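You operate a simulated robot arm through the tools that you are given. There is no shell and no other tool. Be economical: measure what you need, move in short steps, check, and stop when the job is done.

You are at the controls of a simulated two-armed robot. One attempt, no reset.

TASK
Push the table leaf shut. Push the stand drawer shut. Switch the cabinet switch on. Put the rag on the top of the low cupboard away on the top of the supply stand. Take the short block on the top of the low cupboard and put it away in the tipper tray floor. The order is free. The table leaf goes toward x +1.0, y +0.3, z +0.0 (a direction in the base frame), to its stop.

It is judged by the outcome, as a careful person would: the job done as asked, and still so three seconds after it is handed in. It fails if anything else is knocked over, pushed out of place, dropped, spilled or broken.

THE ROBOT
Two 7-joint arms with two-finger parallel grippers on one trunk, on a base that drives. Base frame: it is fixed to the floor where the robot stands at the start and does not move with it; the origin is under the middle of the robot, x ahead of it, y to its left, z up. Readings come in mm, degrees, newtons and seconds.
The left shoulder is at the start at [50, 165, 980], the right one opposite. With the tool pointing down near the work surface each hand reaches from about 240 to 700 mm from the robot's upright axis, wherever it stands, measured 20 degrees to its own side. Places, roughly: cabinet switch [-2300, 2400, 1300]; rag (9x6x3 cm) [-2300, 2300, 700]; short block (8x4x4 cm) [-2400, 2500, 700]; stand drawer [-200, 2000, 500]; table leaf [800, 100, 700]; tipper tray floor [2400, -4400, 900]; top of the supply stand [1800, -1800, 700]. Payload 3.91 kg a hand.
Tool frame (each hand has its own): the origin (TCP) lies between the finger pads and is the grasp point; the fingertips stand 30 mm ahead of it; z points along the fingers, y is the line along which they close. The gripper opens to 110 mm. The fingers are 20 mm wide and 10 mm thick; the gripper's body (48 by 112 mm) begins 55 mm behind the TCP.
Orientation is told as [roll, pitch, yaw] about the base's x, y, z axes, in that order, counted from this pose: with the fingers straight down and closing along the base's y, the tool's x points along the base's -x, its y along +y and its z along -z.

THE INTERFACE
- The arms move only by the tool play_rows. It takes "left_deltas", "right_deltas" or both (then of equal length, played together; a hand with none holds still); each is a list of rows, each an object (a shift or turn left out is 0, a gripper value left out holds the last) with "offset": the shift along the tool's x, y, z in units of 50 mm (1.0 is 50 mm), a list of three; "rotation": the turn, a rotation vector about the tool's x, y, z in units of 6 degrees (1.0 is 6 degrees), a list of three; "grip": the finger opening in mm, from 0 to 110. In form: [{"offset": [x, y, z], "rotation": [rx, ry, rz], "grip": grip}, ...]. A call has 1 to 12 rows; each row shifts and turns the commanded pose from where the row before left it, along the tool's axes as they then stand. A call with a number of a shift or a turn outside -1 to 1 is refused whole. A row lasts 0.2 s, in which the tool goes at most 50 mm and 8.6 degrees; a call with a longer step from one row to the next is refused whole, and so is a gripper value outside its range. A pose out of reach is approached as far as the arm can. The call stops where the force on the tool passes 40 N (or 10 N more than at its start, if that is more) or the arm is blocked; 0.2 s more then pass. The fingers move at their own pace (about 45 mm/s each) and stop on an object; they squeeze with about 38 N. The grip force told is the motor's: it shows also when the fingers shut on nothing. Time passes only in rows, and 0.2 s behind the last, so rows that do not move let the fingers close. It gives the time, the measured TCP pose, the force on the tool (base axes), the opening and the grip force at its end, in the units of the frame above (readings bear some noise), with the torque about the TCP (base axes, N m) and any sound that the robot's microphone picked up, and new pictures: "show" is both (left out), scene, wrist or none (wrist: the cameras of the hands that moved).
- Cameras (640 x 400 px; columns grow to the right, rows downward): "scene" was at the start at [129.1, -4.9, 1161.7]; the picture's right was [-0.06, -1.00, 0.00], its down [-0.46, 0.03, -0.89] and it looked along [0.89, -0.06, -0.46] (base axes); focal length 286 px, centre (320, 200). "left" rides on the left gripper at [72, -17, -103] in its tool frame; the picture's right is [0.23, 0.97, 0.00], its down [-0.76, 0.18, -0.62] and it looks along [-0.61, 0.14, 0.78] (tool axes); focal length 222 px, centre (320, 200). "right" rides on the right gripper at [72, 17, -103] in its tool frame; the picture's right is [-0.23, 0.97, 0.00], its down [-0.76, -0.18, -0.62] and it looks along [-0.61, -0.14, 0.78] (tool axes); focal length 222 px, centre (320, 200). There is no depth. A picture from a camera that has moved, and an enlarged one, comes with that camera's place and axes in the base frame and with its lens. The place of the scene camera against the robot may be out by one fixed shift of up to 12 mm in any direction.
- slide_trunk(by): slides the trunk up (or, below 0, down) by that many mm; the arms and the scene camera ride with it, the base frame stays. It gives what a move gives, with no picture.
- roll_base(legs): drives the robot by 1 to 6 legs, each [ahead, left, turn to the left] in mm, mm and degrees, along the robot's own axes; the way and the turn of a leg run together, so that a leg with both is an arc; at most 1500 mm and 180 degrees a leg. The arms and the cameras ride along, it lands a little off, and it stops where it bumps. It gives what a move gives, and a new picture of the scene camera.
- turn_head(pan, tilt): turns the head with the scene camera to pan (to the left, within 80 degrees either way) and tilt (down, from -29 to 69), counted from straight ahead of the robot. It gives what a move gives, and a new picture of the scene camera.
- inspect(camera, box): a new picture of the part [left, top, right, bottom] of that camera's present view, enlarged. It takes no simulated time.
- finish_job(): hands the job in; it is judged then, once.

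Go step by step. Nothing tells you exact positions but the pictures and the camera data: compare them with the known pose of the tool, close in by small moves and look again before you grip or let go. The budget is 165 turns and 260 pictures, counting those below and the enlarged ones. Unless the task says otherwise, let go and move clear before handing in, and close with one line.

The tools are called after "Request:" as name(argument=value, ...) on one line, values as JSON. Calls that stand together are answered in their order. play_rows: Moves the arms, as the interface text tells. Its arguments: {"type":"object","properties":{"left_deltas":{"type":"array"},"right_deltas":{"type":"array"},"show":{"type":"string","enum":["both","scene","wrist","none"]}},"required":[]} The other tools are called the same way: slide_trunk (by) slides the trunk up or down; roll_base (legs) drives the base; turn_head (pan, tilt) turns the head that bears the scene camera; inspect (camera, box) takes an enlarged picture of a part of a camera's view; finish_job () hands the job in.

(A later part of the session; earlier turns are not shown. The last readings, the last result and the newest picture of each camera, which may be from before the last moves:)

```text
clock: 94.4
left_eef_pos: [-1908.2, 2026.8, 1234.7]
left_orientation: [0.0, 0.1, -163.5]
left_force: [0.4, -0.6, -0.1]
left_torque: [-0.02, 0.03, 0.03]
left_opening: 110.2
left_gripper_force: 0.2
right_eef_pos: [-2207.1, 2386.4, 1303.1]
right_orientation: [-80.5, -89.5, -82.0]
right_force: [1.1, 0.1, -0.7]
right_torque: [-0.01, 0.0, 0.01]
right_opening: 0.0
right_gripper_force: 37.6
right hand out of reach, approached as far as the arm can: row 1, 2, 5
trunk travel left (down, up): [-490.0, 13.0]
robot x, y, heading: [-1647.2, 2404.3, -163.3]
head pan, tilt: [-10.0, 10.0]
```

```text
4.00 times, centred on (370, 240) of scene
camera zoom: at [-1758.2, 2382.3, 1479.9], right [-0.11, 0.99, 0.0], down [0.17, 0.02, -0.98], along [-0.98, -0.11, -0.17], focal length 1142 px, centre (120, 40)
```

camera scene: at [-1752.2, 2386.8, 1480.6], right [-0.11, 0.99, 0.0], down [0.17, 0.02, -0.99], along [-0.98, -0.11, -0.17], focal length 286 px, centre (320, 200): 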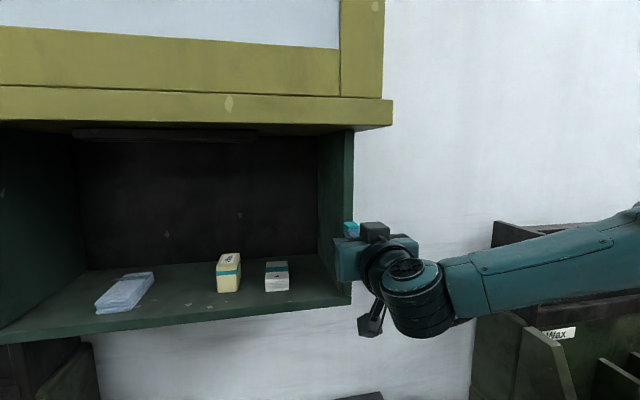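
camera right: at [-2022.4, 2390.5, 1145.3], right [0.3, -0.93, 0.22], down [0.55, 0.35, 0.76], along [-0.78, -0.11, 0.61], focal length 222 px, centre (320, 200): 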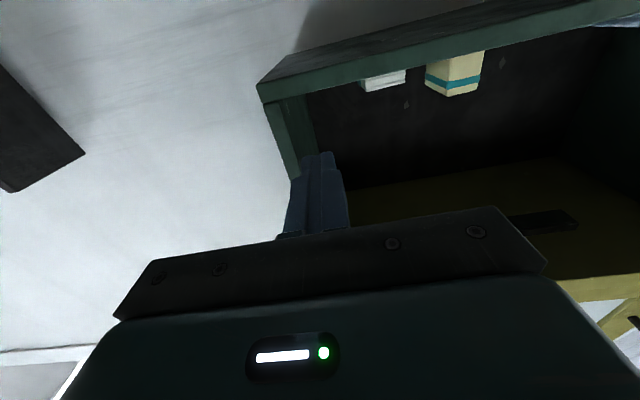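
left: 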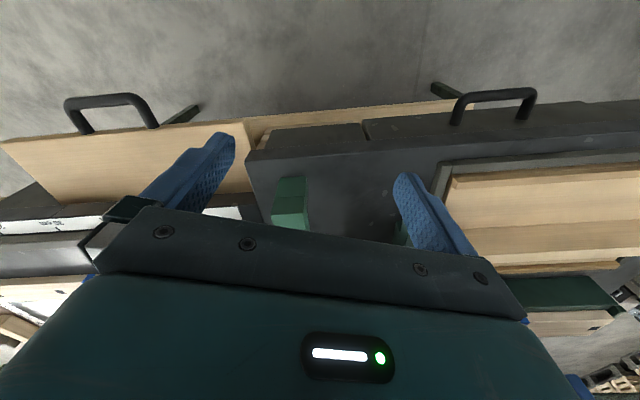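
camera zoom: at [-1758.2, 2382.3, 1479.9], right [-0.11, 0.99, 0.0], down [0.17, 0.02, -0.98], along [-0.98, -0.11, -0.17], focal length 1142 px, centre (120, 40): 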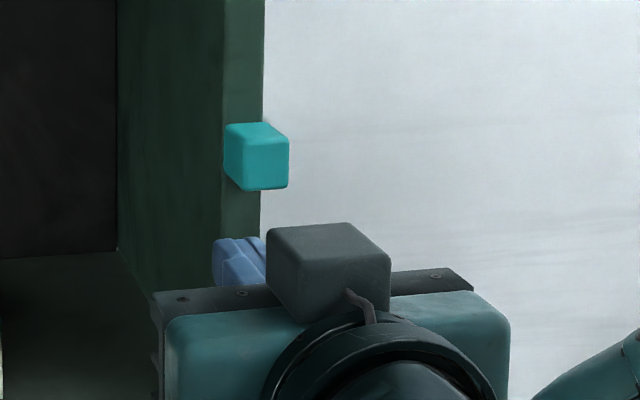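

The arm is limited by its wrist with the trunk this high. I'll back the hand 50 mm, lower the trunk 150, and raise the hand again.

Request:
play_rows(right_deltas=[{"offset": [0, 0, -1]}, {"offset": [0, -0.36, -0.6]}], show="none")

Request:
slide_trunk(by=-150)

Request:
play_rows(right_deltas=[{"offset": [-1, 0, 0]}, {"offset": [-1, 0, 0]}, {"offset": [-0.8, 0, 0]}, {"offset": [0, 0, 1]}, {"offset": [0, 0, 0.6]}], show="none")

```text
clock: 95.0
left_eef_pos: [-1907.8, 2027.1, 1234.3]
left_orientation: [0.1, 0.0, -163.4]
left_force: [-0.1, 0.2, 0.1]
left_torque: [0.01, 0.0, 0.01]
left_opening: 110.0
left_gripper_force: 0.0
right_eef_pos: [-2135.2, 2429.9, 1306.6]
right_orientation: [-118.9, -89.3, -43.4]
right_force: [0.2, 0.0, -0.3]
right_torque: [0.0, -0.03, 0.02]
right_opening: 0.1
right_gripper_force: 37.8
trunk travel left (down, up): [-490.0, 13.0]
robot x, y, heading: [-1644.0, 2398.9, -163.3]
head pan, tilt: [-10.0, 10.0]
```

```text
clock: 96.8
left_eef_pos: [-1908.4, 2026.8, 1085.0]
left_orientation: [0.1, 0.0, -163.5]
left_force: [-0.4, -1.0, -0.5]
left_torque: [-0.02, -0.02, 0.0]
left_opening: 110.1
left_gripper_force: 0.2
right_eef_pos: [-2134.6, 2429.0, 1154.6]
right_orientation: [-111.2, -89.4, -51.1]
right_force: [0.3, -0.2, -0.2]
right_torque: [-0.01, -0.02, -0.01]
right_opening: 0.0
right_gripper_force: 37.9
trunk travel left (down, up): [-340.0, 163.0]
robot x, y, heading: [-1643.4, 2397.5, -163.6]
head pan, tilt: [-10.0, 10.0]
```

```text
clock: 98.0
left_eef_pos: [-1908.3, 2026.6, 1084.8]
left_orientation: [0.1, 0.1, -163.5]
left_force: [-0.6, 0.2, 1.1]
left_torque: [-0.02, 0.04, 0.05]
left_opening: 110.0
left_gripper_force: 0.1
right_eef_pos: [-2210.0, 2404.0, 1297.2]
right_orientation: [-107.1, -89.4, -55.0]
right_force: [0.2, 0.0, -0.1]
right_torque: [-0.01, 0.01, 0.02]
right_opening: 0.1
right_gripper_force: 37.8
trunk travel left (down, up): [-340.0, 163.0]
robot x, y, heading: [-1648.1, 2402.9, -163.5]
head pan, tilt: [-10.0, 10.0]
```

Request:
play_rows(right_deltas=[{"offset": [0, 0, 0.45]}], show="none")

Request:
play_rows(right_deltas=[{"offset": [-0.15, 0, 0]}, {"offset": [-0.15, 0, 0]}, {"offset": [-0.15, 0, 0]}, {"offset": [-0.15, 0, 0]}], show="none")

Request:
inspect(camera="scene", box=[280, 60, 480, 220])

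```text
clock: 98.4
left_eef_pos: [-1909.3, 2026.3, 1083.5]
left_orientation: [0.1, 0.1, -163.5]
left_force: [0.1, 0.3, -0.6]
left_torque: [0.03, -0.01, -0.03]
left_opening: 110.0
left_gripper_force: 0.1
right_eef_pos: [-2232.8, 2396.3, 1296.4]
right_orientation: [-106.1, -89.4, -56.0]
right_force: [0.8, -0.1, -0.5]
right_torque: [0.02, 0.01, 0.05]
right_opening: 0.4
right_gripper_force: 37.7
trunk travel left (down, up): [-340.0, 163.0]
robot x, y, heading: [-1645.8, 2399.2, -163.6]
head pan, tilt: [-10.0, 10.0]
```

```text
clock: 99.4
left_eef_pos: [-1908.2, 2026.4, 1084.6]
left_orientation: [0.0, 0.2, -163.5]
left_force: [0.0, -0.2, -0.3]
left_torque: [0.0, -0.02, 0.01]
left_opening: 110.1
left_gripper_force: 0.0
right_eef_pos: [-2231.8, 2396.2, 1326.9]
right_orientation: [-103.9, -89.4, -58.4]
right_force: [0.6, -0.5, -2.4]
right_torque: [0.02, -0.06, 0.0]
right_opening: 0.0
right_gripper_force: 38.0
trunk travel left (down, up): [-340.0, 163.0]
robot x, y, heading: [-1649.7, 2402.0, -163.5]
head pan, tilt: [-10.0, 10.0]
```

```text
2.50 times, centred on (380, 140) of scene
camera zoom: at [-1758.2, 2382.7, 1330.0], right [-0.11, 0.99, 0.0], down [0.17, 0.02, -0.98], along [-0.98, -0.11, -0.17], focal length 714 px, centre (170, 350)
```

zoom: 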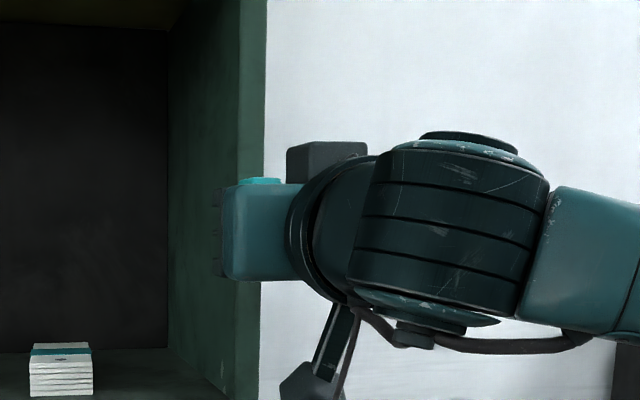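

Contact with a light 2.4 N force — the switch appears to be moving up. I'll continue.

Request:
play_rows(right_deltas=[{"offset": [-0.15, 0, 0]}, {"offset": [-0.15, 0, 0]}, {"offset": [-0.15, 0, 0]}, {"offset": [-0.15, 0, 0]}], show="none")

Request:
inspect(camera="scene", box=[280, 20, 480, 180])

```text
clock: 100.4
left_eef_pos: [-1909.0, 2027.3, 1084.2]
left_orientation: [0.1, -0.1, -163.6]
left_force: [0.2, 0.2, -1.3]
left_torque: [0.02, 0.0, -0.01]
left_opening: 109.9
left_gripper_force: 0.0
right_eef_pos: [-2234.2, 2395.6, 1348.6]
right_orientation: [-40.7, -88.9, -121.5]
right_force: [11.1, 2.4, -30.1]
right_torque: [0.08, -0.38, -0.05]
right_opening: 0.1
right_gripper_force: 37.7
trunk travel left (down, up): [-340.0, 163.0]
robot x, y, heading: [-1647.5, 2405.5, -163.7]
head pan, tilt: [-10.0, 10.0]
```

```text
2.50 times, centred on (380, 100) of scene
camera zoom: at [-1759.0, 2383.3, 1329.2], right [-0.11, 0.99, 0.0], down [0.17, 0.02, -0.98], along [-0.98, -0.11, -0.17], focal length 714 px, centre (170, 450)
```

zoom: 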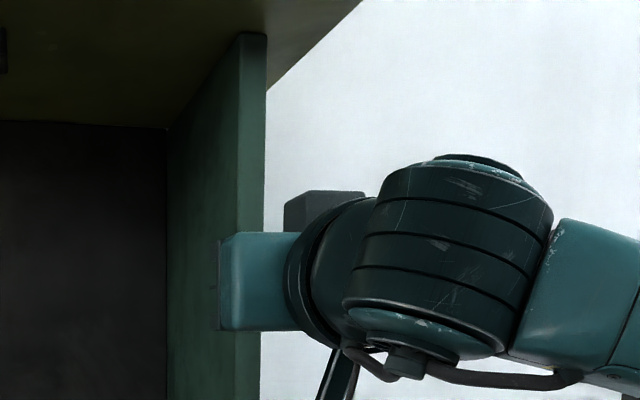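

Request:
play_rows(right_deltas=[{"offset": [0.4, 0, 0]}, {"offset": [0, 0, -1]}, {"offset": [1, 0, 0]}, {"offset": [1, 0, 0]}], show="none")

Request:
inspect(camera="scene", box=[200, 0, 480, 180])

```text
clock: 101.4
left_eef_pos: [-1908.1, 2026.6, 1085.0]
left_orientation: [0.1, 0.1, -163.4]
left_force: [-0.6, 0.2, 0.3]
left_torque: [0.02, 0.0, -0.06]
left_opening: 110.0
left_gripper_force: 0.1
right_eef_pos: [-2186.7, 2411.3, 1234.9]
right_orientation: [-120.7, -89.5, -41.6]
right_force: [-0.1, -1.2, -0.7]
right_torque: [-0.01, 0.01, 0.02]
right_opening: 0.2
right_gripper_force: 37.7
trunk travel left (down, up): [-340.0, 163.0]
robot x, y, heading: [-1645.5, 2400.6, -163.6]
head pan, tilt: [-10.0, 10.0]
```

```text
2.22 times, centred on (340, 90) of scene
camera zoom: at [-1758.2, 2383.0, 1330.1], right [-0.11, 0.99, 0.0], down [0.17, 0.02, -0.98], along [-0.98, -0.11, -0.17], focal length 634 px, centre (276, 444)
```

zoom: 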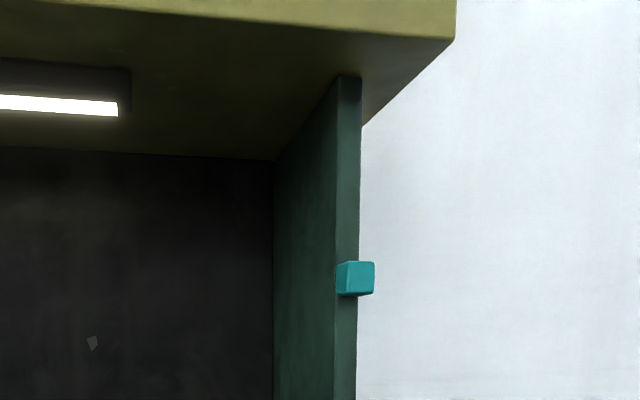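

The lamp is lit: the switch is on. Now I'll retract, point the right hand down again, lower the trunk and go for the rag and block.

Request:
play_rows(right_deltas=[{"offset": [0, 0, -1]}, {"offset": [0, 0, -1]}, {"offset": [0, -0.5, -0.6]}, {"rotation": [0, 1, 0]}, {"rotation": [0, 1, 0]}, {"rotation": [0, 1, 0]}, {"rotation": [0, 1, 0]}, {"rotation": [0, 1, 0]}, {"rotation": [0, 1, 0]}, {"rotation": [0, 1, 0]}, {"rotation": [0, 1, 0]}, {"rotation": [0, 1, 0]}], show="none")

Request:
play_rows(right_deltas=[{"rotation": [0, 1, 0], "grip": 110}, {"rotation": [0, 1, 0]}, {"rotation": [0, 1, 0]}, {"rotation": [0, 1, 0]}, {"rotation": [0, 1, 0]}, {"rotation": [0, 1, 0]}], show="none")

Request:
slide_trunk(by=-140)

Request:
turn_head(pan=-10, tilt=40)

```text
clock: 104.0
left_eef_pos: [-1908.2, 2025.9, 1084.6]
left_orientation: [0.1, 0.0, -163.6]
left_force: [0.0, -0.3, 0.3]
left_torque: [0.0, 0.01, 0.0]
left_opening: 110.0
left_gripper_force: 0.0
right_eef_pos: [-2096.6, 2458.5, 1259.8]
right_orientation: [-0.7, -36.0, -162.0]
right_force: [0.4, 0.4, 0.5]
right_torque: [-0.06, 0.0, 0.02]
right_opening: 0.0
right_gripper_force: 37.7
right hand out of reach, approached as far as the arm can: row 2, 3
trunk travel left (down, up): [-340.0, 163.0]
robot x, y, heading: [-1642.0, 2399.5, -163.7]
head pan, tilt: [-10.0, 10.0]
```

```text
clock: 105.4
left_eef_pos: [-1908.0, 2025.6, 1083.8]
left_orientation: [0.0, 0.0, -163.6]
left_force: [0.1, -1.1, -0.1]
left_torque: [0.03, -0.02, -0.05]
left_opening: 110.0
left_gripper_force: 0.1
right_eef_pos: [-2096.5, 2458.4, 1260.4]
right_orientation: [-0.5, 0.0, -162.3]
right_force: [0.6, 0.4, 0.1]
right_torque: [0.05, 0.01, 0.01]
right_opening: 110.1
right_gripper_force: 0.0
trunk travel left (down, up): [-340.0, 163.0]
robot x, y, heading: [-1650.1, 2397.2, -163.7]
head pan, tilt: [-10.0, 10.0]
```

```text
clock: 107.0
left_eef_pos: [-1908.5, 2026.6, 945.1]
left_orientation: [0.1, -0.1, -163.5]
left_force: [0.3, -1.0, -0.3]
left_torque: [-0.03, -0.01, 0.06]
left_opening: 109.7
left_gripper_force: 0.0
right_eef_pos: [-2096.0, 2458.7, 1119.5]
right_orientation: [-0.5, -0.1, -162.2]
right_force: [0.1, 0.2, -0.3]
right_torque: [-0.03, 0.02, -0.01]
right_opening: 110.1
right_gripper_force: 0.0
trunk travel left (down, up): [-200.0, 303.0]
robot x, y, heading: [-1647.5, 2403.4, -163.3]
head pan, tilt: [-10.0, 10.0]
```

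```text
clock: 108.0
left_eef_pos: [-1908.6, 2027.0, 945.1]
left_orientation: [0.2, 0.0, -163.5]
left_force: [-0.1, 0.0, -0.3]
left_torque: [-0.01, -0.02, 0.0]
left_opening: 110.0
left_gripper_force: 0.0
right_eef_pos: [-2097.6, 2458.6, 1119.0]
right_orientation: [-0.5, -0.2, -162.3]
right_force: [-1.1, -0.4, 0.3]
right_torque: [-0.02, 0.01, -0.01]
right_opening: 110.0
right_gripper_force: 0.1
trunk travel left (down, up): [-200.0, 303.0]
robot x, y, heading: [-1649.4, 2400.3, -163.5]
head pan, tilt: [-10.0, 40.0]
camera scene: at [-1750.1, 2383.8, 1142.4], right [-0.11, 0.99, 0.0], down [0.64, 0.07, -0.77], along [-0.76, -0.09, -0.64], focal length 286 px, centre (320, 200)
```

scene: 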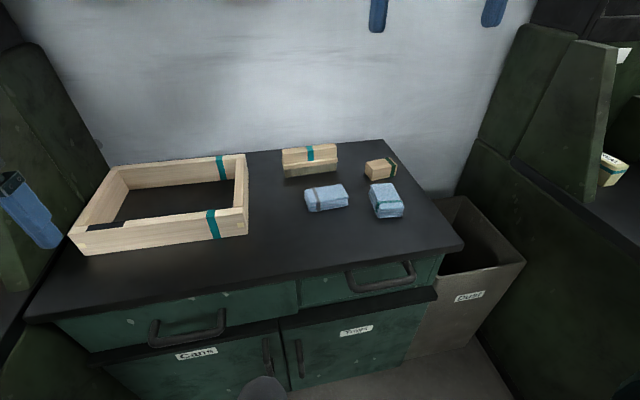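

Clear view now: grey-banded rag near [-2230, 2343], short block near [-2352, 2466], surface z ≈ 730. I'll shift the robot 150 mm right so the left hand can take the rag and the right hand the block.

Request:
roll_base(legs=[[10, -150, 0]])

Request:
play_rows(right_deltas=[{"offset": [-0.9, 0.3, 0], "rotation": [0, 0, -1]}, {"offset": [-0.9, 0.3, 0]}, {"offset": [-0.9, 0.3, 0]}, {"offset": [-0.9, 0.3, 0]}, {"offset": [-0.9, 0.2, 0]}, {"offset": [0, 0, 1]}, {"offset": [0, 0, 1]}, {"offset": [0, 0, 1]}, {"offset": [0, 0, 1]}], show="both")

```text
clock: 109.4
left_eef_pos: [-1961.3, 2167.2, 944.7]
left_orientation: [0.1, 0.0, -163.6]
left_force: [0.6, 0.2, 0.1]
left_torque: [0.02, 0.02, -0.01]
left_opening: 109.8
left_gripper_force: 0.0
right_eef_pos: [-2147.8, 2599.3, 1120.2]
right_orientation: [-0.5, -0.2, -162.2]
right_force: [-0.3, -0.2, -0.2]
right_torque: [0.0, -0.01, 0.02]
right_opening: 109.9
right_gripper_force: 0.0
trunk travel left (down, up): [-200.0, 303.0]
robot x, y, heading: [-1697.8, 2542.6, -163.6]
head pan, tilt: [-10.0, 40.0]
camera scene: at [-1802.1, 2524.5, 1142.3], right [-0.11, 0.99, 0.0], down [0.64, 0.07, -0.77], along [-0.76, -0.09, -0.64], focal length 286 px, centre (320, 200)
```

scene: 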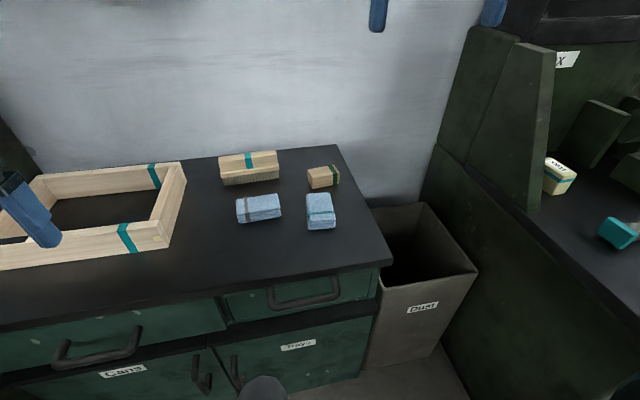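

```text
clock: 111.4
left_eef_pos: [-1960.6, 2167.0, 944.9]
left_orientation: [0.2, 0.1, -163.7]
left_force: [-0.6, -0.9, -0.2]
left_torque: [0.02, 0.02, 0.01]
left_opening: 110.0
left_gripper_force: 0.0
right_eef_pos: [-2271.9, 2470.7, 887.1]
right_orientation: [-0.5, -0.2, -156.4]
right_force: [-0.1, 0.6, 0.8]
right_torque: [-0.03, 0.01, 0.02]
right_opening: 110.0
right_gripper_force: 0.0
right hand out of reach, approached as far as the arm can: row 4, 5
trunk travel left (down, up): [-200.0, 303.0]
robot x, y, heading: [-1699.4, 2545.1, -163.3]
head pan, tilt: [-10.0, 40.0]
camera scene: at [-1802.1, 2524.2, 1142.3], right [-0.11, 0.99, 0.0], down [0.64, 0.07, -0.77], along [-0.76, -0.09, -0.64], focal length 286 px, centre (320, 200)
camera right: at [-2196.7, 2482.4, 988.5], right [0.18, -0.98, -0.01], down [-0.76, -0.15, 0.63], along [-0.62, -0.11, -0.78], focal length 222 px, centre (320, 200)
```

scene: 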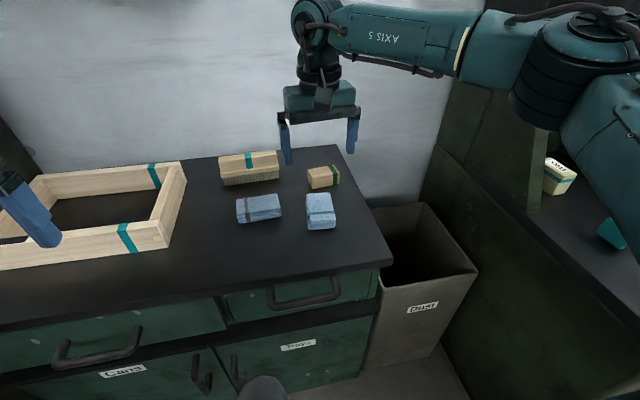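
right: 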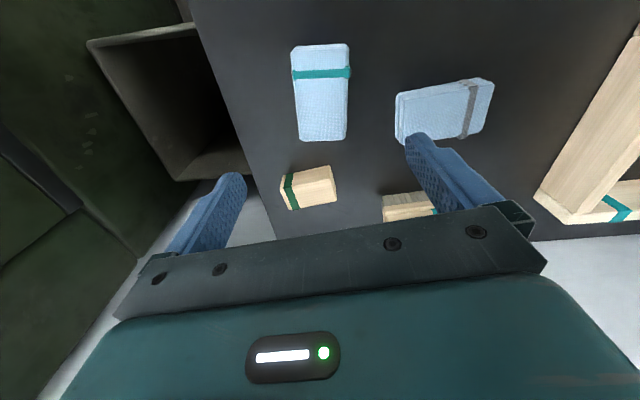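

The wrist view shows the block at about [-2360, 2466], axis near 118°. I'll move over it, a bit lower and turned slightly.

Request:
play_rows(right_deltas=[{"offset": [0, 0, 0.8]}, {"offset": [-0.55, -0.2, 0.3], "rotation": [0, 0, -0.6]}, {"offset": [-0.55, -0.2, 0]}, {"offset": [-0.55, -0.2, 0]}], show="both")

Request:
inspect(camera="scene", box=[220, 100, 420, 240])

```text
clock: 112.4
left_eef_pos: [-1961.3, 2167.3, 945.5]
left_orientation: [0.2, 0.1, -163.5]
left_force: [0.2, 0.2, 0.0]
left_torque: [0.0, 0.01, 0.04]
left_opening: 109.9
left_gripper_force: 0.2
right_eef_pos: [-2347.5, 2464.8, 831.5]
right_orientation: [-0.7, -0.2, -152.6]
right_force: [0.0, 0.3, 0.6]
right_torque: [-0.05, 0.02, -0.01]
right_opening: 110.2
right_gripper_force: 0.0
right hand out of reach, approached as far as the arm can: row 4
trunk travel left (down, up): [-200.0, 303.0]
robot x, y, heading: [-1696.5, 2540.4, -163.7]
head pan, tilt: [-10.0, 40.0]
camera scene: at [-1801.9, 2524.6, 1142.3], right [-0.11, 0.99, 0.0], down [0.64, 0.07, -0.77], along [-0.76, -0.09, -0.64], focal length 286 px, centre (320, 200)
camera right: at [-2273.9, 2480.2, 933.1], right [0.25, -0.97, -0.01], down [-0.75, -0.2, 0.63], along [-0.61, -0.15, -0.78], focal length 222 px, centre (320, 200)
```

scene: 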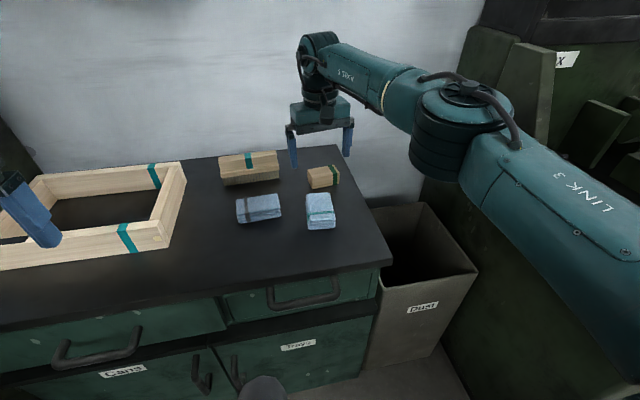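
right: 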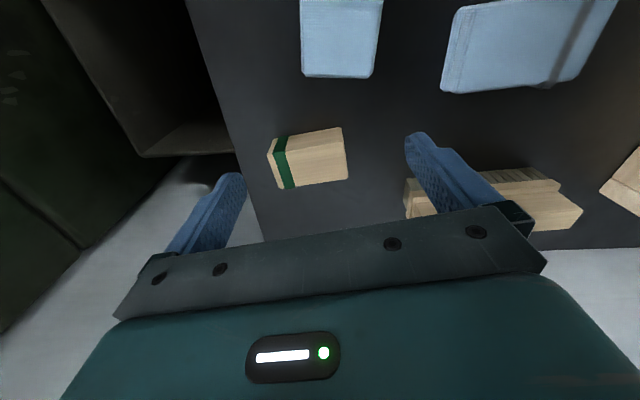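

```text
2.86 times, centred on (320, 170) of scene
camera zoom: at [-1801.9, 2524.6, 1142.3], right [-0.11, 0.99, 0.0], down [0.64, 0.07, -0.77], along [-0.76, -0.09, -0.64], focal length 816 px, centre (320, 286)
```

zoom: 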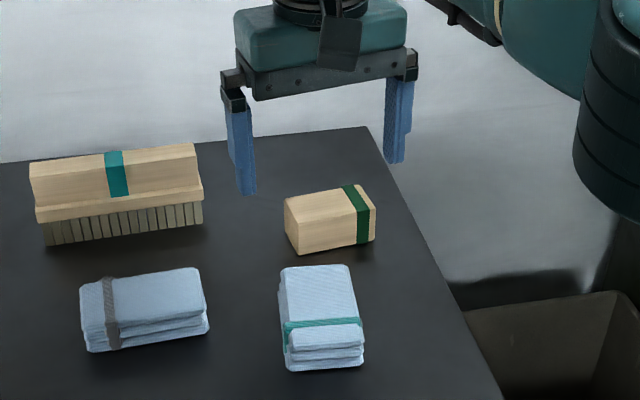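

The hand needs 20 mm forward and 11 mm right, near its reach limit; I'll tilt the tool 12° forward to gain reach, then go lower and check.

Request:
play_rows(right_deltas=[{"rotation": [0, -1, 0]}, {"rotation": [0, -1, 0]}, {"offset": [-0.38, -0.23, 0.08]}, {"offset": [0.08, 0, 0.39]}, {"offset": [0.08, 0, 0.39]}], show="wrist")

Request:
inspect(camera="scene", box=[220, 100, 420, 240])

```text
clock: 113.6
left_eef_pos: [-1960.5, 2166.6, 945.5]
left_orientation: [0.0, 0.1, -163.6]
left_force: [-0.6, -0.8, 0.6]
left_torque: [0.0, 0.0, 0.0]
left_opening: 110.2
left_gripper_force: 0.1
right_eef_pos: [-2370.8, 2465.2, 790.3]
right_orientation: [-0.6, -12.1, -152.6]
right_force: [1.1, 0.9, -0.1]
right_torque: [0.0, -0.02, -0.03]
right_opening: 110.2
right_gripper_force: 0.2
trunk travel left (down, up): [-200.0, 303.0]
robot x, y, heading: [-1700.0, 2544.5, -163.5]
head pan, tilt: [-10.0, 40.0]
camera right: at [-2279.5, 2490.0, 874.9], right [0.25, -0.97, 0.04], down [-0.62, -0.13, 0.77], along [-0.74, -0.22, -0.64], focal length 222 px, centre (320, 200)
```

right: 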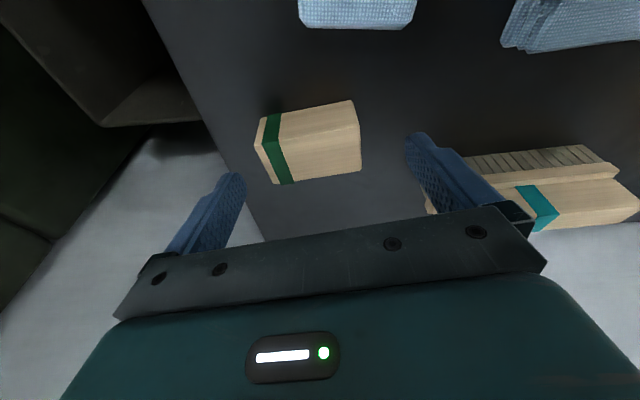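

```text
2.86 times, centred on (320, 170) of scene
camera zoom: at [-1802.1, 2524.2, 1142.3], right [-0.11, 0.99, 0.0], down [0.64, 0.07, -0.77], along [-0.76, -0.09, -0.64], focal length 816 px, centre (320, 286)
```

zoom: 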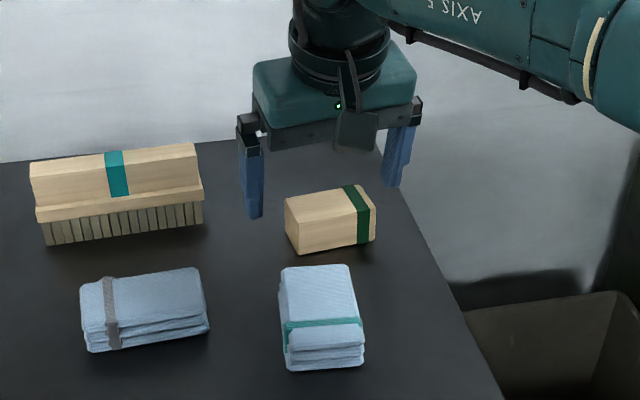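

Request:
play_rows(right_deltas=[{"offset": [0.05, 0, 0.25]}, {"offset": [0.04, 0, 0.2]}], show="wrist")

Request:
inspect(camera="scene", box=[270, 120, 370, 200])

```text
clock: 114.2
left_eef_pos: [-1960.7, 2166.3, 945.2]
left_orientation: [0.1, 0.1, -163.5]
left_force: [0.5, 0.8, 0.4]
left_torque: [0.0, 0.02, -0.02]
left_opening: 110.0
left_gripper_force: 0.2
right_eef_pos: [-2370.7, 2464.1, 767.6]
right_orientation: [-0.6, -12.1, -152.6]
right_force: [0.7, 0.1, 0.2]
right_torque: [0.0, 0.01, -0.02]
right_opening: 110.2
right_gripper_force: 0.1
trunk travel left (down, up): [-200.0, 303.0]
robot x, y, heading: [-1695.8, 2541.5, -163.7]
head pan, tilt: [-10.0, 40.0]
camera right: at [-2279.4, 2490.2, 852.9], right [0.25, -0.97, 0.04], down [-0.62, -0.13, 0.77], along [-0.74, -0.22, -0.64], focal length 222 px, centre (320, 200)
```

right: 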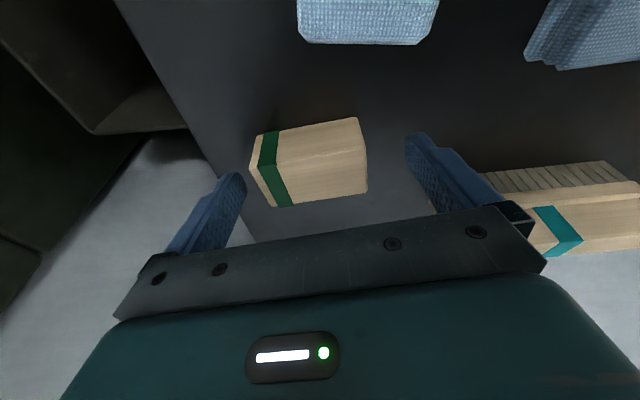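

```text
5.00 times, centred on (320, 160) of scene
camera zoom: at [-1802.0, 2524.2, 1142.3], right [-0.11, 0.99, 0.0], down [0.64, 0.07, -0.77], along [-0.76, -0.09, -0.64], focal length 1427 px, centre (320, 400)
```

zoom: 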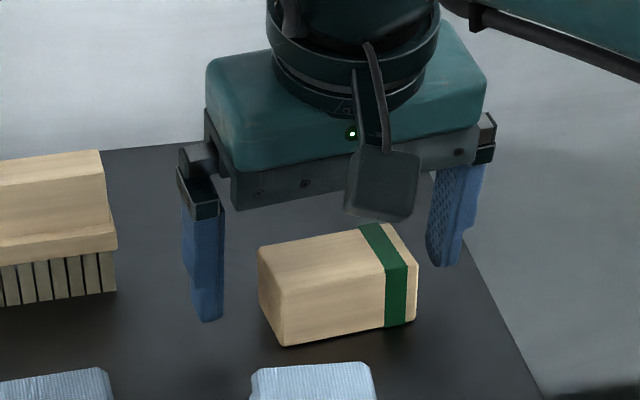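

The fingers straddle the block's ends. Down 6 mm, then close.

Request:
play_rows(right_deltas=[{"offset": [0.03, -0.08, 0.12]}, {"grip": 40}, {"grip": 40}, {"grip": 40}, {"grip": 40}, {"grip": 40}], show="wrist")

```text
clock: 115.6
left_eef_pos: [-1961.0, 2167.1, 944.6]
left_orientation: [0.1, 0.1, -163.6]
left_force: [-0.8, 0.4, 0.1]
left_torque: [0.01, -0.04, 0.03]
left_opening: 109.9
left_gripper_force: 0.0
right_eef_pos: [-2371.3, 2467.9, 761.3]
right_orientation: [-0.6, -12.1, -152.7]
right_force: [0.0, -0.6, -0.6]
right_torque: [-0.04, 0.01, 0.02]
right_opening: 69.3
right_gripper_force: 37.4
trunk travel left (down, up): [-200.0, 303.0]
robot x, y, heading: [-1699.6, 2538.0, -163.5]
head pan, tilt: [-10.0, 40.0]
camera right: at [-2281.1, 2493.7, 846.2], right [0.25, -0.97, 0.04], down [-0.62, -0.13, 0.77], along [-0.74, -0.22, -0.64], focal length 222 px, centre (320, 200)
```

right: 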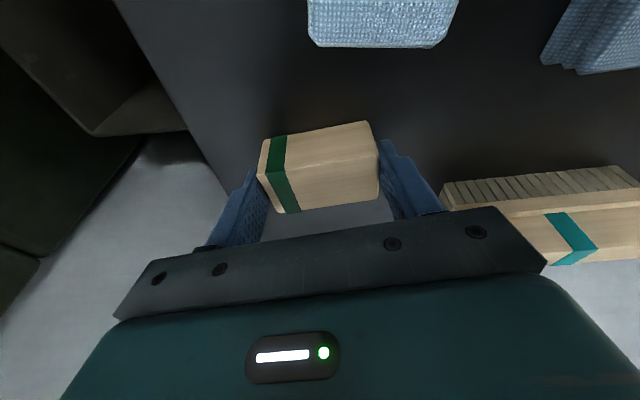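

Block gripped (69 mm, 37 N). Lift and check.

Request:
play_rows(right_deltas=[{"offset": [-0.1, 0, -0.5]}, {"offset": [-0.2, 0, -0.9]}, {"offset": [-0.2, 0, -0.9]}, {"offset": [0.6, 0, -0.4]}, {"offset": [0.8, 0, -0.2]}], show="both")

```text
clock: 116.8
left_eef_pos: [-1959.2, 2165.5, 944.0]
left_orientation: [0.1, 0.0, -163.6]
left_force: [-0.6, -0.8, 0.1]
left_torque: [0.0, -0.01, 0.0]
left_opening: 109.9
left_gripper_force: 0.0
right_eef_pos: [-2304.4, 2503.4, 893.1]
right_orientation: [-0.5, -12.2, -152.7]
right_force: [-0.1, -1.1, -0.4]
right_torque: [0.0, 0.03, -0.03]
right_opening: 69.2
right_gripper_force: 37.7
trunk travel left (down, up): [-200.0, 303.0]
robot x, y, heading: [-1694.7, 2539.8, -163.4]
head pan, tilt: [-10.0, 40.0]
camera scene: at [-1802.0, 2524.4, 1142.3], right [-0.11, 0.99, 0.0], down [0.64, 0.07, -0.77], along [-0.76, -0.09, -0.64], focal length 286 px, centre (320, 200)
camera right: at [-2214.1, 2527.6, 978.4], right [0.25, -0.97, 0.04], down [-0.62, -0.13, 0.77], along [-0.74, -0.21, -0.64], focal length 222 px, centre (320, 200)
```

scene: 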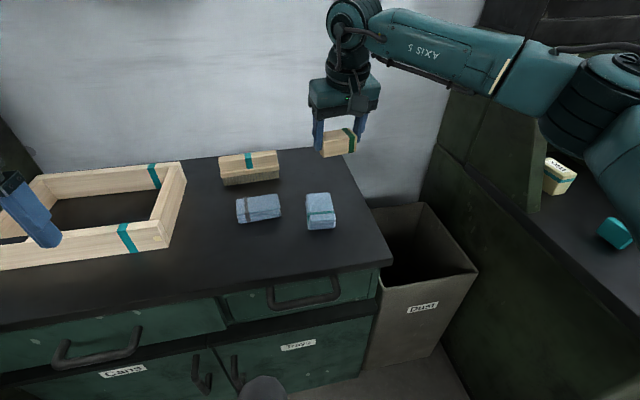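
right: 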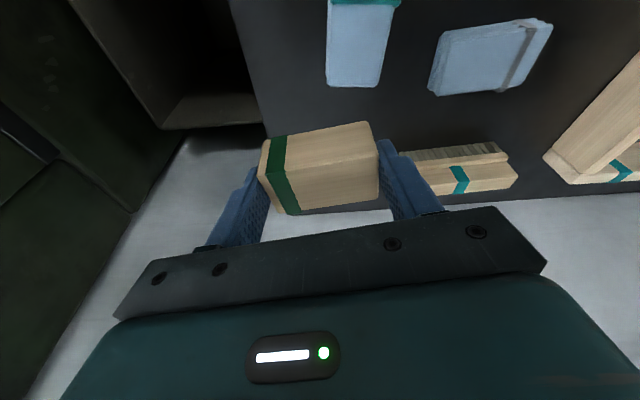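

The block is held. I'll pull the right hand back out of the way and bring the left hand over the grey-banded rag at about [-2250, 2343], staying low under the wall cabinet (bottom at z ≈ 1190).

Request:
play_rows(right_deltas=[{"offset": [0.6, -0.6, 0]}, {"offset": [0.6, -0.6, 0]}, {"offset": [0.6, -0.6, 0]}, {"offset": [0.6, -0.6, 0]}, {}, {}, {}, {}, {}, {}, {}, {}], left_deltas=[{}, {}, {}, {"offset": [0, 0, 0.8]}, {"offset": [0, 0, 0.3], "rotation": [0, 0, -0.6]}, {"offset": [-0.654, -0.72, 0]}, {"offset": [-0.654, -0.72, 0]}, {"offset": [-0.654, -0.72, 0]}, {"offset": [-0.654, -0.72, 0]}, {"offset": [-0.654, -0.72, 0]}, {"offset": [-0.5, -0.72, 0]}, {"offset": [-0.3, -0.72, 0]}], show="both")

```text
clock: 119.4
left_eef_pos: [-2239.0, 2333.1, 890.5]
left_orientation: [0.1, 0.1, -160.0]
left_force: [-0.5, 0.6, 0.2]
left_torque: [0.04, 0.04, 0.01]
left_opening: 110.2
left_gripper_force: 0.1
right_eef_pos: [-2257.8, 2659.0, 868.6]
right_orientation: [-0.7, -12.1, -152.5]
right_force: [-1.2, -0.8, -0.5]
right_torque: [0.0, 0.02, 0.0]
right_opening: 69.3
right_gripper_force: 37.9
trunk travel left (down, up): [-200.0, 303.0]
robot x, y, heading: [-1700.5, 2544.2, -163.7]
head pan, tilt: [-10.0, 40.0]
camera scene: at [-1802.1, 2524.4, 1142.3], right [-0.11, 0.99, 0.0], down [0.64, 0.07, -0.77], along [-0.76, -0.09, -0.64], focal length 286 px, centre (320, 200)
camera right: at [-2167.4, 2684.5, 953.0], right [0.25, -0.97, 0.04], down [-0.62, -0.13, 0.77], along [-0.74, -0.22, -0.64], focal length 222 px, centre (320, 200)
camera left: at [-2178.4, 2372.9, 994.3], right [0.55, -0.84, 0.0], down [-0.66, -0.43, 0.62], along [-0.52, -0.34, -0.78], focal length 222 px, centre (320, 200)
```

scene: 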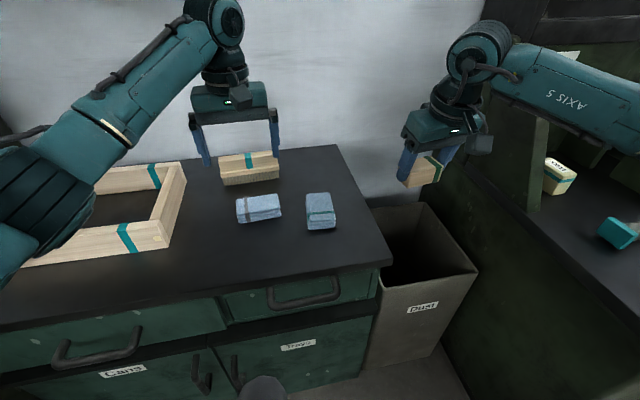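
right: 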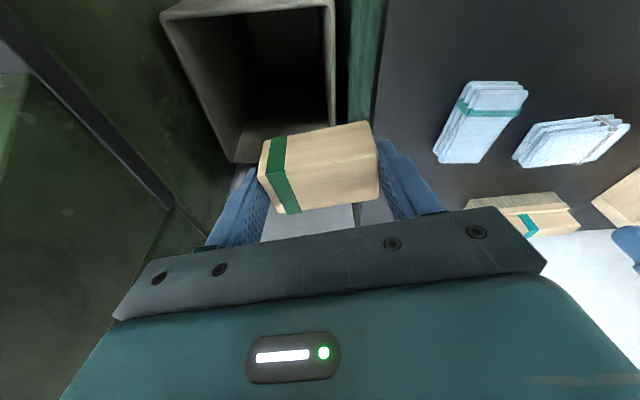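
left: 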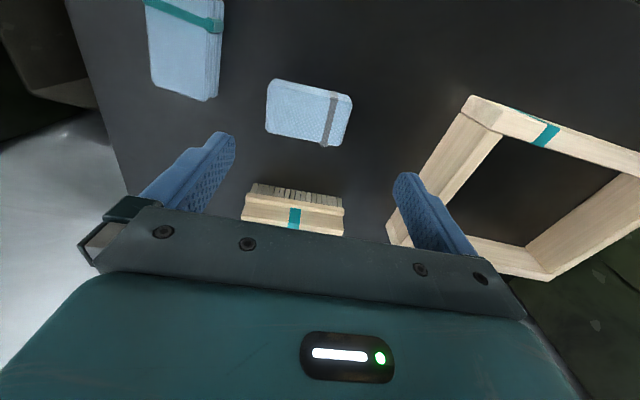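

The rag's centre measures [-2248, 2341], axis ~-66.5°. Align and descend partway.

Request:
play_rows(left_deltas=[{"offset": [-0.11, -0.21, 0.5], "rotation": [0, 0, -0.6]}, {"offset": [0, 0, 0.8]}, {"offset": [0, 0, 0.5]}], show="wrist")

Request:
inspect(camera="scene", box=[180, 130, 340, 250])

```text
clock: 120.2
left_eef_pos: [-2247.1, 2340.6, 798.2]
left_orientation: [0.2, 0.0, -156.4]
left_force: [-0.8, 0.0, 0.1]
left_torque: [0.02, 0.0, 0.03]
left_opening: 109.8
left_gripper_force: 0.1
right_eef_pos: [-2257.1, 2657.8, 868.0]
right_orientation: [-0.6, -12.1, -152.6]
right_force: [0.2, 0.6, -0.4]
right_torque: [0.0, -0.01, -0.01]
right_opening: 69.2
right_gripper_force: 38.2
trunk travel left (down, up): [-200.0, 303.0]
robot x, y, heading: [-1698.4, 2539.9, -163.2]
head pan, tilt: [-10.0, 40.0]
camera left: at [-2189.7, 2385.2, 903.1], right [0.6, -0.8, 0.0], down [-0.63, -0.47, 0.62], along [-0.5, -0.37, -0.78], focal length 222 px, centre (320, 200)
```

left: 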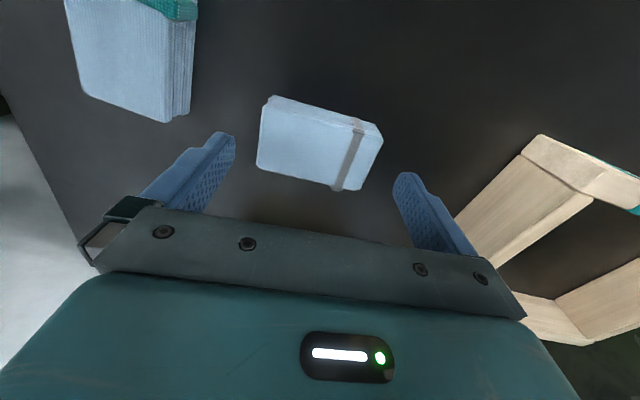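

```text
3.33 times, centred on (260, 190) of scene
camera zoom: at [-1802.1, 2524.2, 1142.3], right [-0.11, 0.99, 0.0], down [0.64, 0.07, -0.77], along [-0.76, -0.09, -0.64], focal length 952 px, centre (520, 233)
```

zoom: 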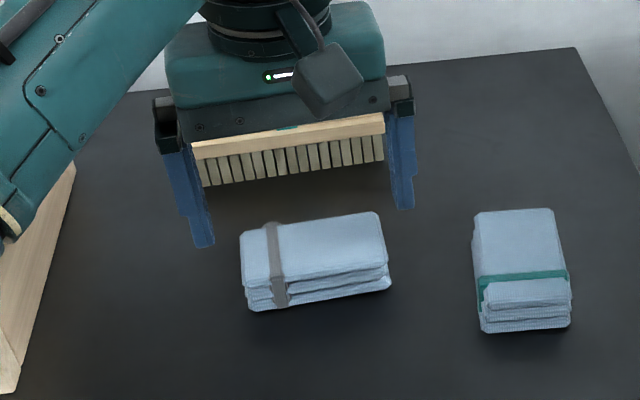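

Slight turn back 4.5°, then descend and grip the rag.

Request:
play_rows(left_deltas=[{"offset": [0, -0.08, 0.3], "rotation": [0, 0, 0.7]}, {"offset": [0, 0, 0.2]}], show="wrist")

Request:
inspect(camera="scene", box=[180, 130, 340, 250])

```text
clock: 120.8
left_eef_pos: [-2247.7, 2344.8, 774.6]
left_orientation: [0.1, 0.0, -160.6]
left_force: [0.5, -0.2, 0.2]
left_torque: [-0.02, 0.0, -0.01]
left_opening: 110.0
left_gripper_force: 0.1
right_eef_pos: [-2257.5, 2659.6, 868.9]
right_orientation: [-0.6, -12.1, -152.5]
right_force: [0.1, 0.2, 0.4]
right_torque: [-0.01, -0.04, -0.03]
right_opening: 69.3
right_gripper_force: 37.5
trunk travel left (down, up): [-200.0, 303.0]
robot x, y, heading: [-1695.8, 2540.5, -163.5]
head pan, tilt: [-10.0, 40.0]
camera left: at [-2187.6, 2383.7, 878.6], right [0.54, -0.84, 0.0], down [-0.66, -0.42, 0.62], along [-0.52, -0.34, -0.78], focal length 222 px, centre (320, 200)
```

left: 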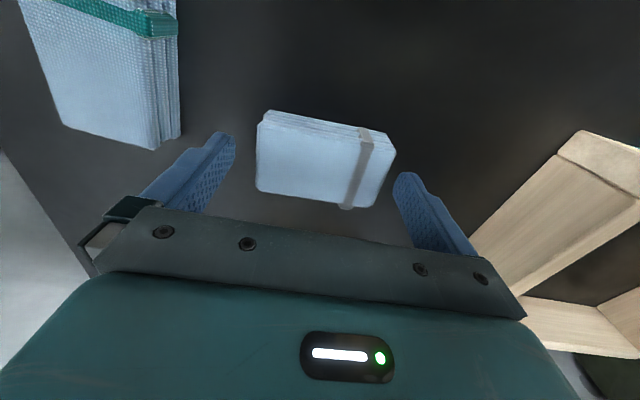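

```text
3.33 times, centred on (260, 190) of scene
camera zoom: at [-1802.1, 2524.2, 1142.3], right [-0.11, 0.99, 0.0], down [0.64, 0.07, -0.77], along [-0.76, -0.09, -0.64], focal length 952 px, centre (520, 233)
```

zoom: 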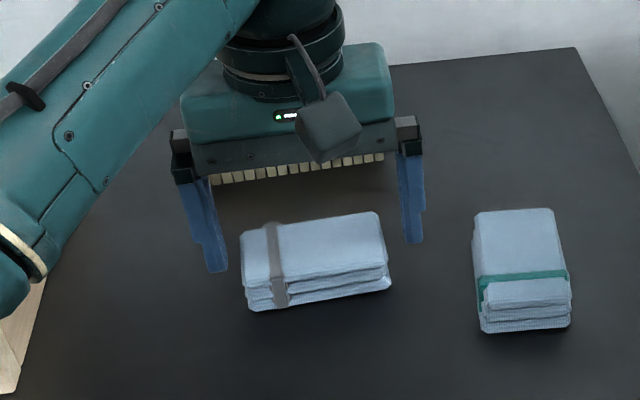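

Request:
play_rows(left_deltas=[{"offset": [0, 0, 0.24]}, {"grip": 60}, {"grip": 60}, {"grip": 60}, {"grip": 60}], show="wrist")

Request:
inspect(camera="scene", box=[180, 130, 340, 250])

```text
clock: 122.0
left_eef_pos: [-2249.4, 2345.3, 761.3]
left_orientation: [0.1, 0.0, -160.6]
left_force: [-1.2, 0.0, -0.4]
left_torque: [0.02, 0.03, -0.02]
left_opening: 89.0
left_gripper_force: 38.0
right_eef_pos: [-2258.1, 2660.1, 867.6]
right_orientation: [-0.6, -12.1, -152.6]
right_force: [-2.0, 0.4, -0.1]
right_torque: [-0.02, 0.02, -0.04]
right_opening: 69.2
right_gripper_force: 38.3
trunk travel left (down, up): [-200.0, 303.0]
robot x, y, heading: [-1700.2, 2540.2, -163.5]
head pan, tilt: [-10.0, 40.0]
camera left: at [-2187.9, 2384.3, 865.9], right [0.54, -0.84, 0.0], down [-0.66, -0.42, 0.62], along [-0.52, -0.34, -0.78], focal length 222 px, centre (320, 200)
```

left: 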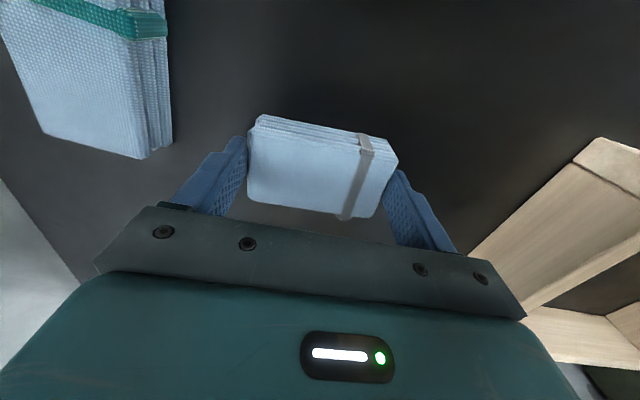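

```text
3.33 times, centred on (260, 190) of scene
camera zoom: at [-1802.0, 2524.2, 1142.3], right [-0.11, 0.99, 0.0], down [0.64, 0.07, -0.77], along [-0.76, -0.09, -0.64], focal length 952 px, centre (520, 233)
```

zoom: 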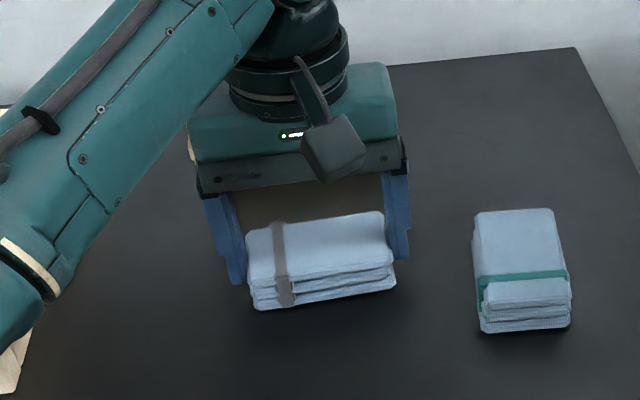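

Rag gripped (89 mm). Lift a little, pull it out from under the cabinet, then raise.

Request:
play_rows(left_deltas=[{"offset": [0, 0, -0.5]}, {"offset": [0, 0, -0.8]}, {"offset": [0, 0, -0.8]}, {"offset": [0.9, 0.2, 0]}, {"offset": [0.9, 0.2, 0]}, {"offset": [0.9, 0.2, 0]}, {"offset": [0.9, 0.2, 0]}, {"offset": [0, 0.9, -0.2]}, {"offset": [0, 0.9, -0.2]}, {"offset": [0, 0.5, -0.8]}], right_deltas=[{}, {}, {}, {}, {}, {"offset": [0.5, 0, -0.5]}, {"offset": [0.5, 0, -0.5]}, {"offset": [0.5, 0, -0.5]}, {"offset": [0.5, 0.4, -0.5]}, {"offset": [0.5, 0.4, 0]}], show="scene")

```text
clock: 124.2
left_eef_pos: [-2024.8, 2259.3, 929.4]
left_orientation: [0.1, 0.0, -160.6]
left_force: [-0.2, -0.4, -0.4]
left_torque: [0.02, -0.05, 0.0]
left_opening: 89.0
left_gripper_force: 38.1
right_eef_pos: [-2110.4, 2692.5, 939.7]
right_orientation: [-0.6, -12.1, -152.7]
right_force: [0.5, -0.2, -0.7]
right_torque: [-0.01, 0.0, 0.02]
right_opening: 69.3
right_gripper_force: 38.2
trunk travel left (down, up): [-200.0, 303.0]
robot x, y, heading: [-1695.9, 2540.0, -163.7]
head pan, tilt: [-10.0, 40.0]
camera scene: at [-1801.9, 2524.2, 1142.3], right [-0.11, 0.99, 0.0], down [0.64, 0.07, -0.77], along [-0.76, -0.09, -0.64], focal length 286 px, centre (320, 200)
```

scene: 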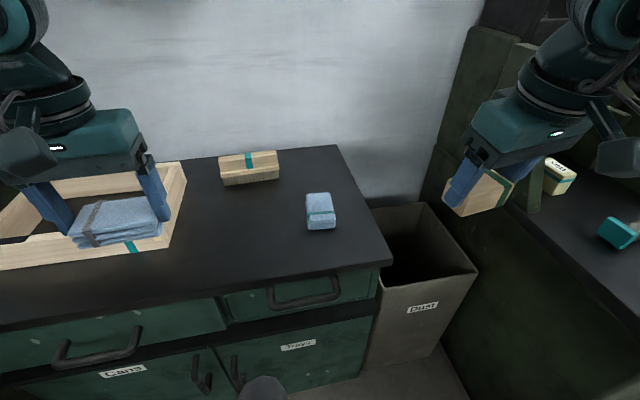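

Both items are in hand. I'll back away, turn and drive along the free aisle toward the supply stand.

Request:
roll_base(legs=[[-400, 0, 0], [0, 0, 93], [1380, 0, 0], [1300, 0, 0], [400, 0, 0]])

Request:
turn_head(pan=40, tilt=15)

```text
clock: 145.4
left_eef_pos: [23.5, -572.1, 928.4]
left_orientation: [0.1, 0.0, -67.1]
left_force: [-1.1, 0.3, -0.9]
left_torque: [-0.02, 0.01, 0.01]
left_opening: 89.1
left_gripper_force: 38.2
right_eef_pos: [-403.4, -683.0, 939.6]
right_orientation: [-0.5, -12.1, -59.1]
right_force: [-0.3, 0.8, 0.2]
right_torque: [0.01, 0.01, 0.01]
right_opening: 69.2
right_gripper_force: 38.9
trunk travel left (down, up): [-200.0, 303.0]
robot x, y, heading: [-273.1, -261.0, -70.2]
head pan, tilt: [-10.0, 40.0]
camera scene: at [-243.7, -372.2, 1142.3], right [-0.99, -0.17, 0.0], down [-0.11, 0.63, -0.77], along [0.13, -0.75, -0.64], focal length 286 px, centre (320, 200)
```

scene: 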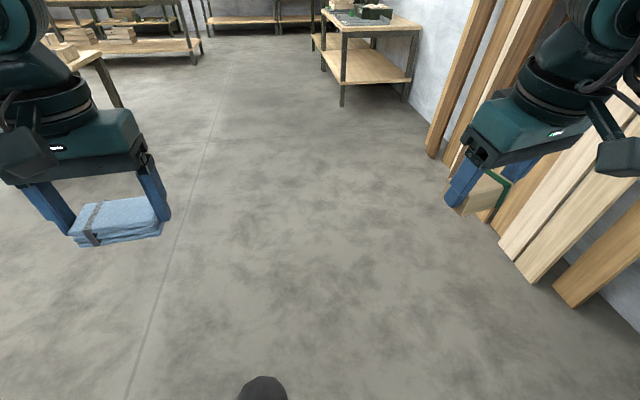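

```text
clock: 146.6
left_eef_pos: [23.0, -572.5, 928.0]
left_orientation: [0.2, 0.0, -67.1]
left_force: [0.4, -0.4, 0.0]
left_torque: [0.0, 0.0, 0.04]
left_opening: 88.8
left_gripper_force: 38.2
right_eef_pos: [-402.4, -681.9, 941.0]
right_orientation: [-0.5, -12.1, -59.1]
right_force: [-0.3, -0.7, 0.3]
right_torque: [-0.03, -0.01, 0.04]
right_opening: 68.9
right_gripper_force: 37.7
trunk travel left (down, up): [-200.0, 303.0]
robot x, y, heading: [-276.0, -260.0, -70.1]
head pan, tilt: [40.0, 15.0]
camera scene: at [-177.6, -335.3, 1181.8], right [-0.5, -0.86, 0.0], down [-0.22, 0.13, -0.97], along [0.84, -0.48, -0.26], focal length 286 px, centre (320, 200)
```

scene: 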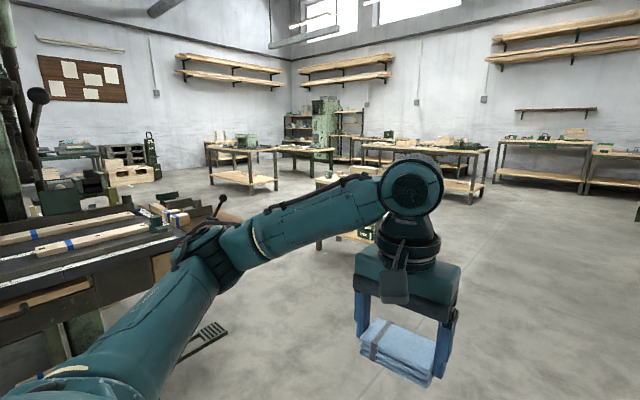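

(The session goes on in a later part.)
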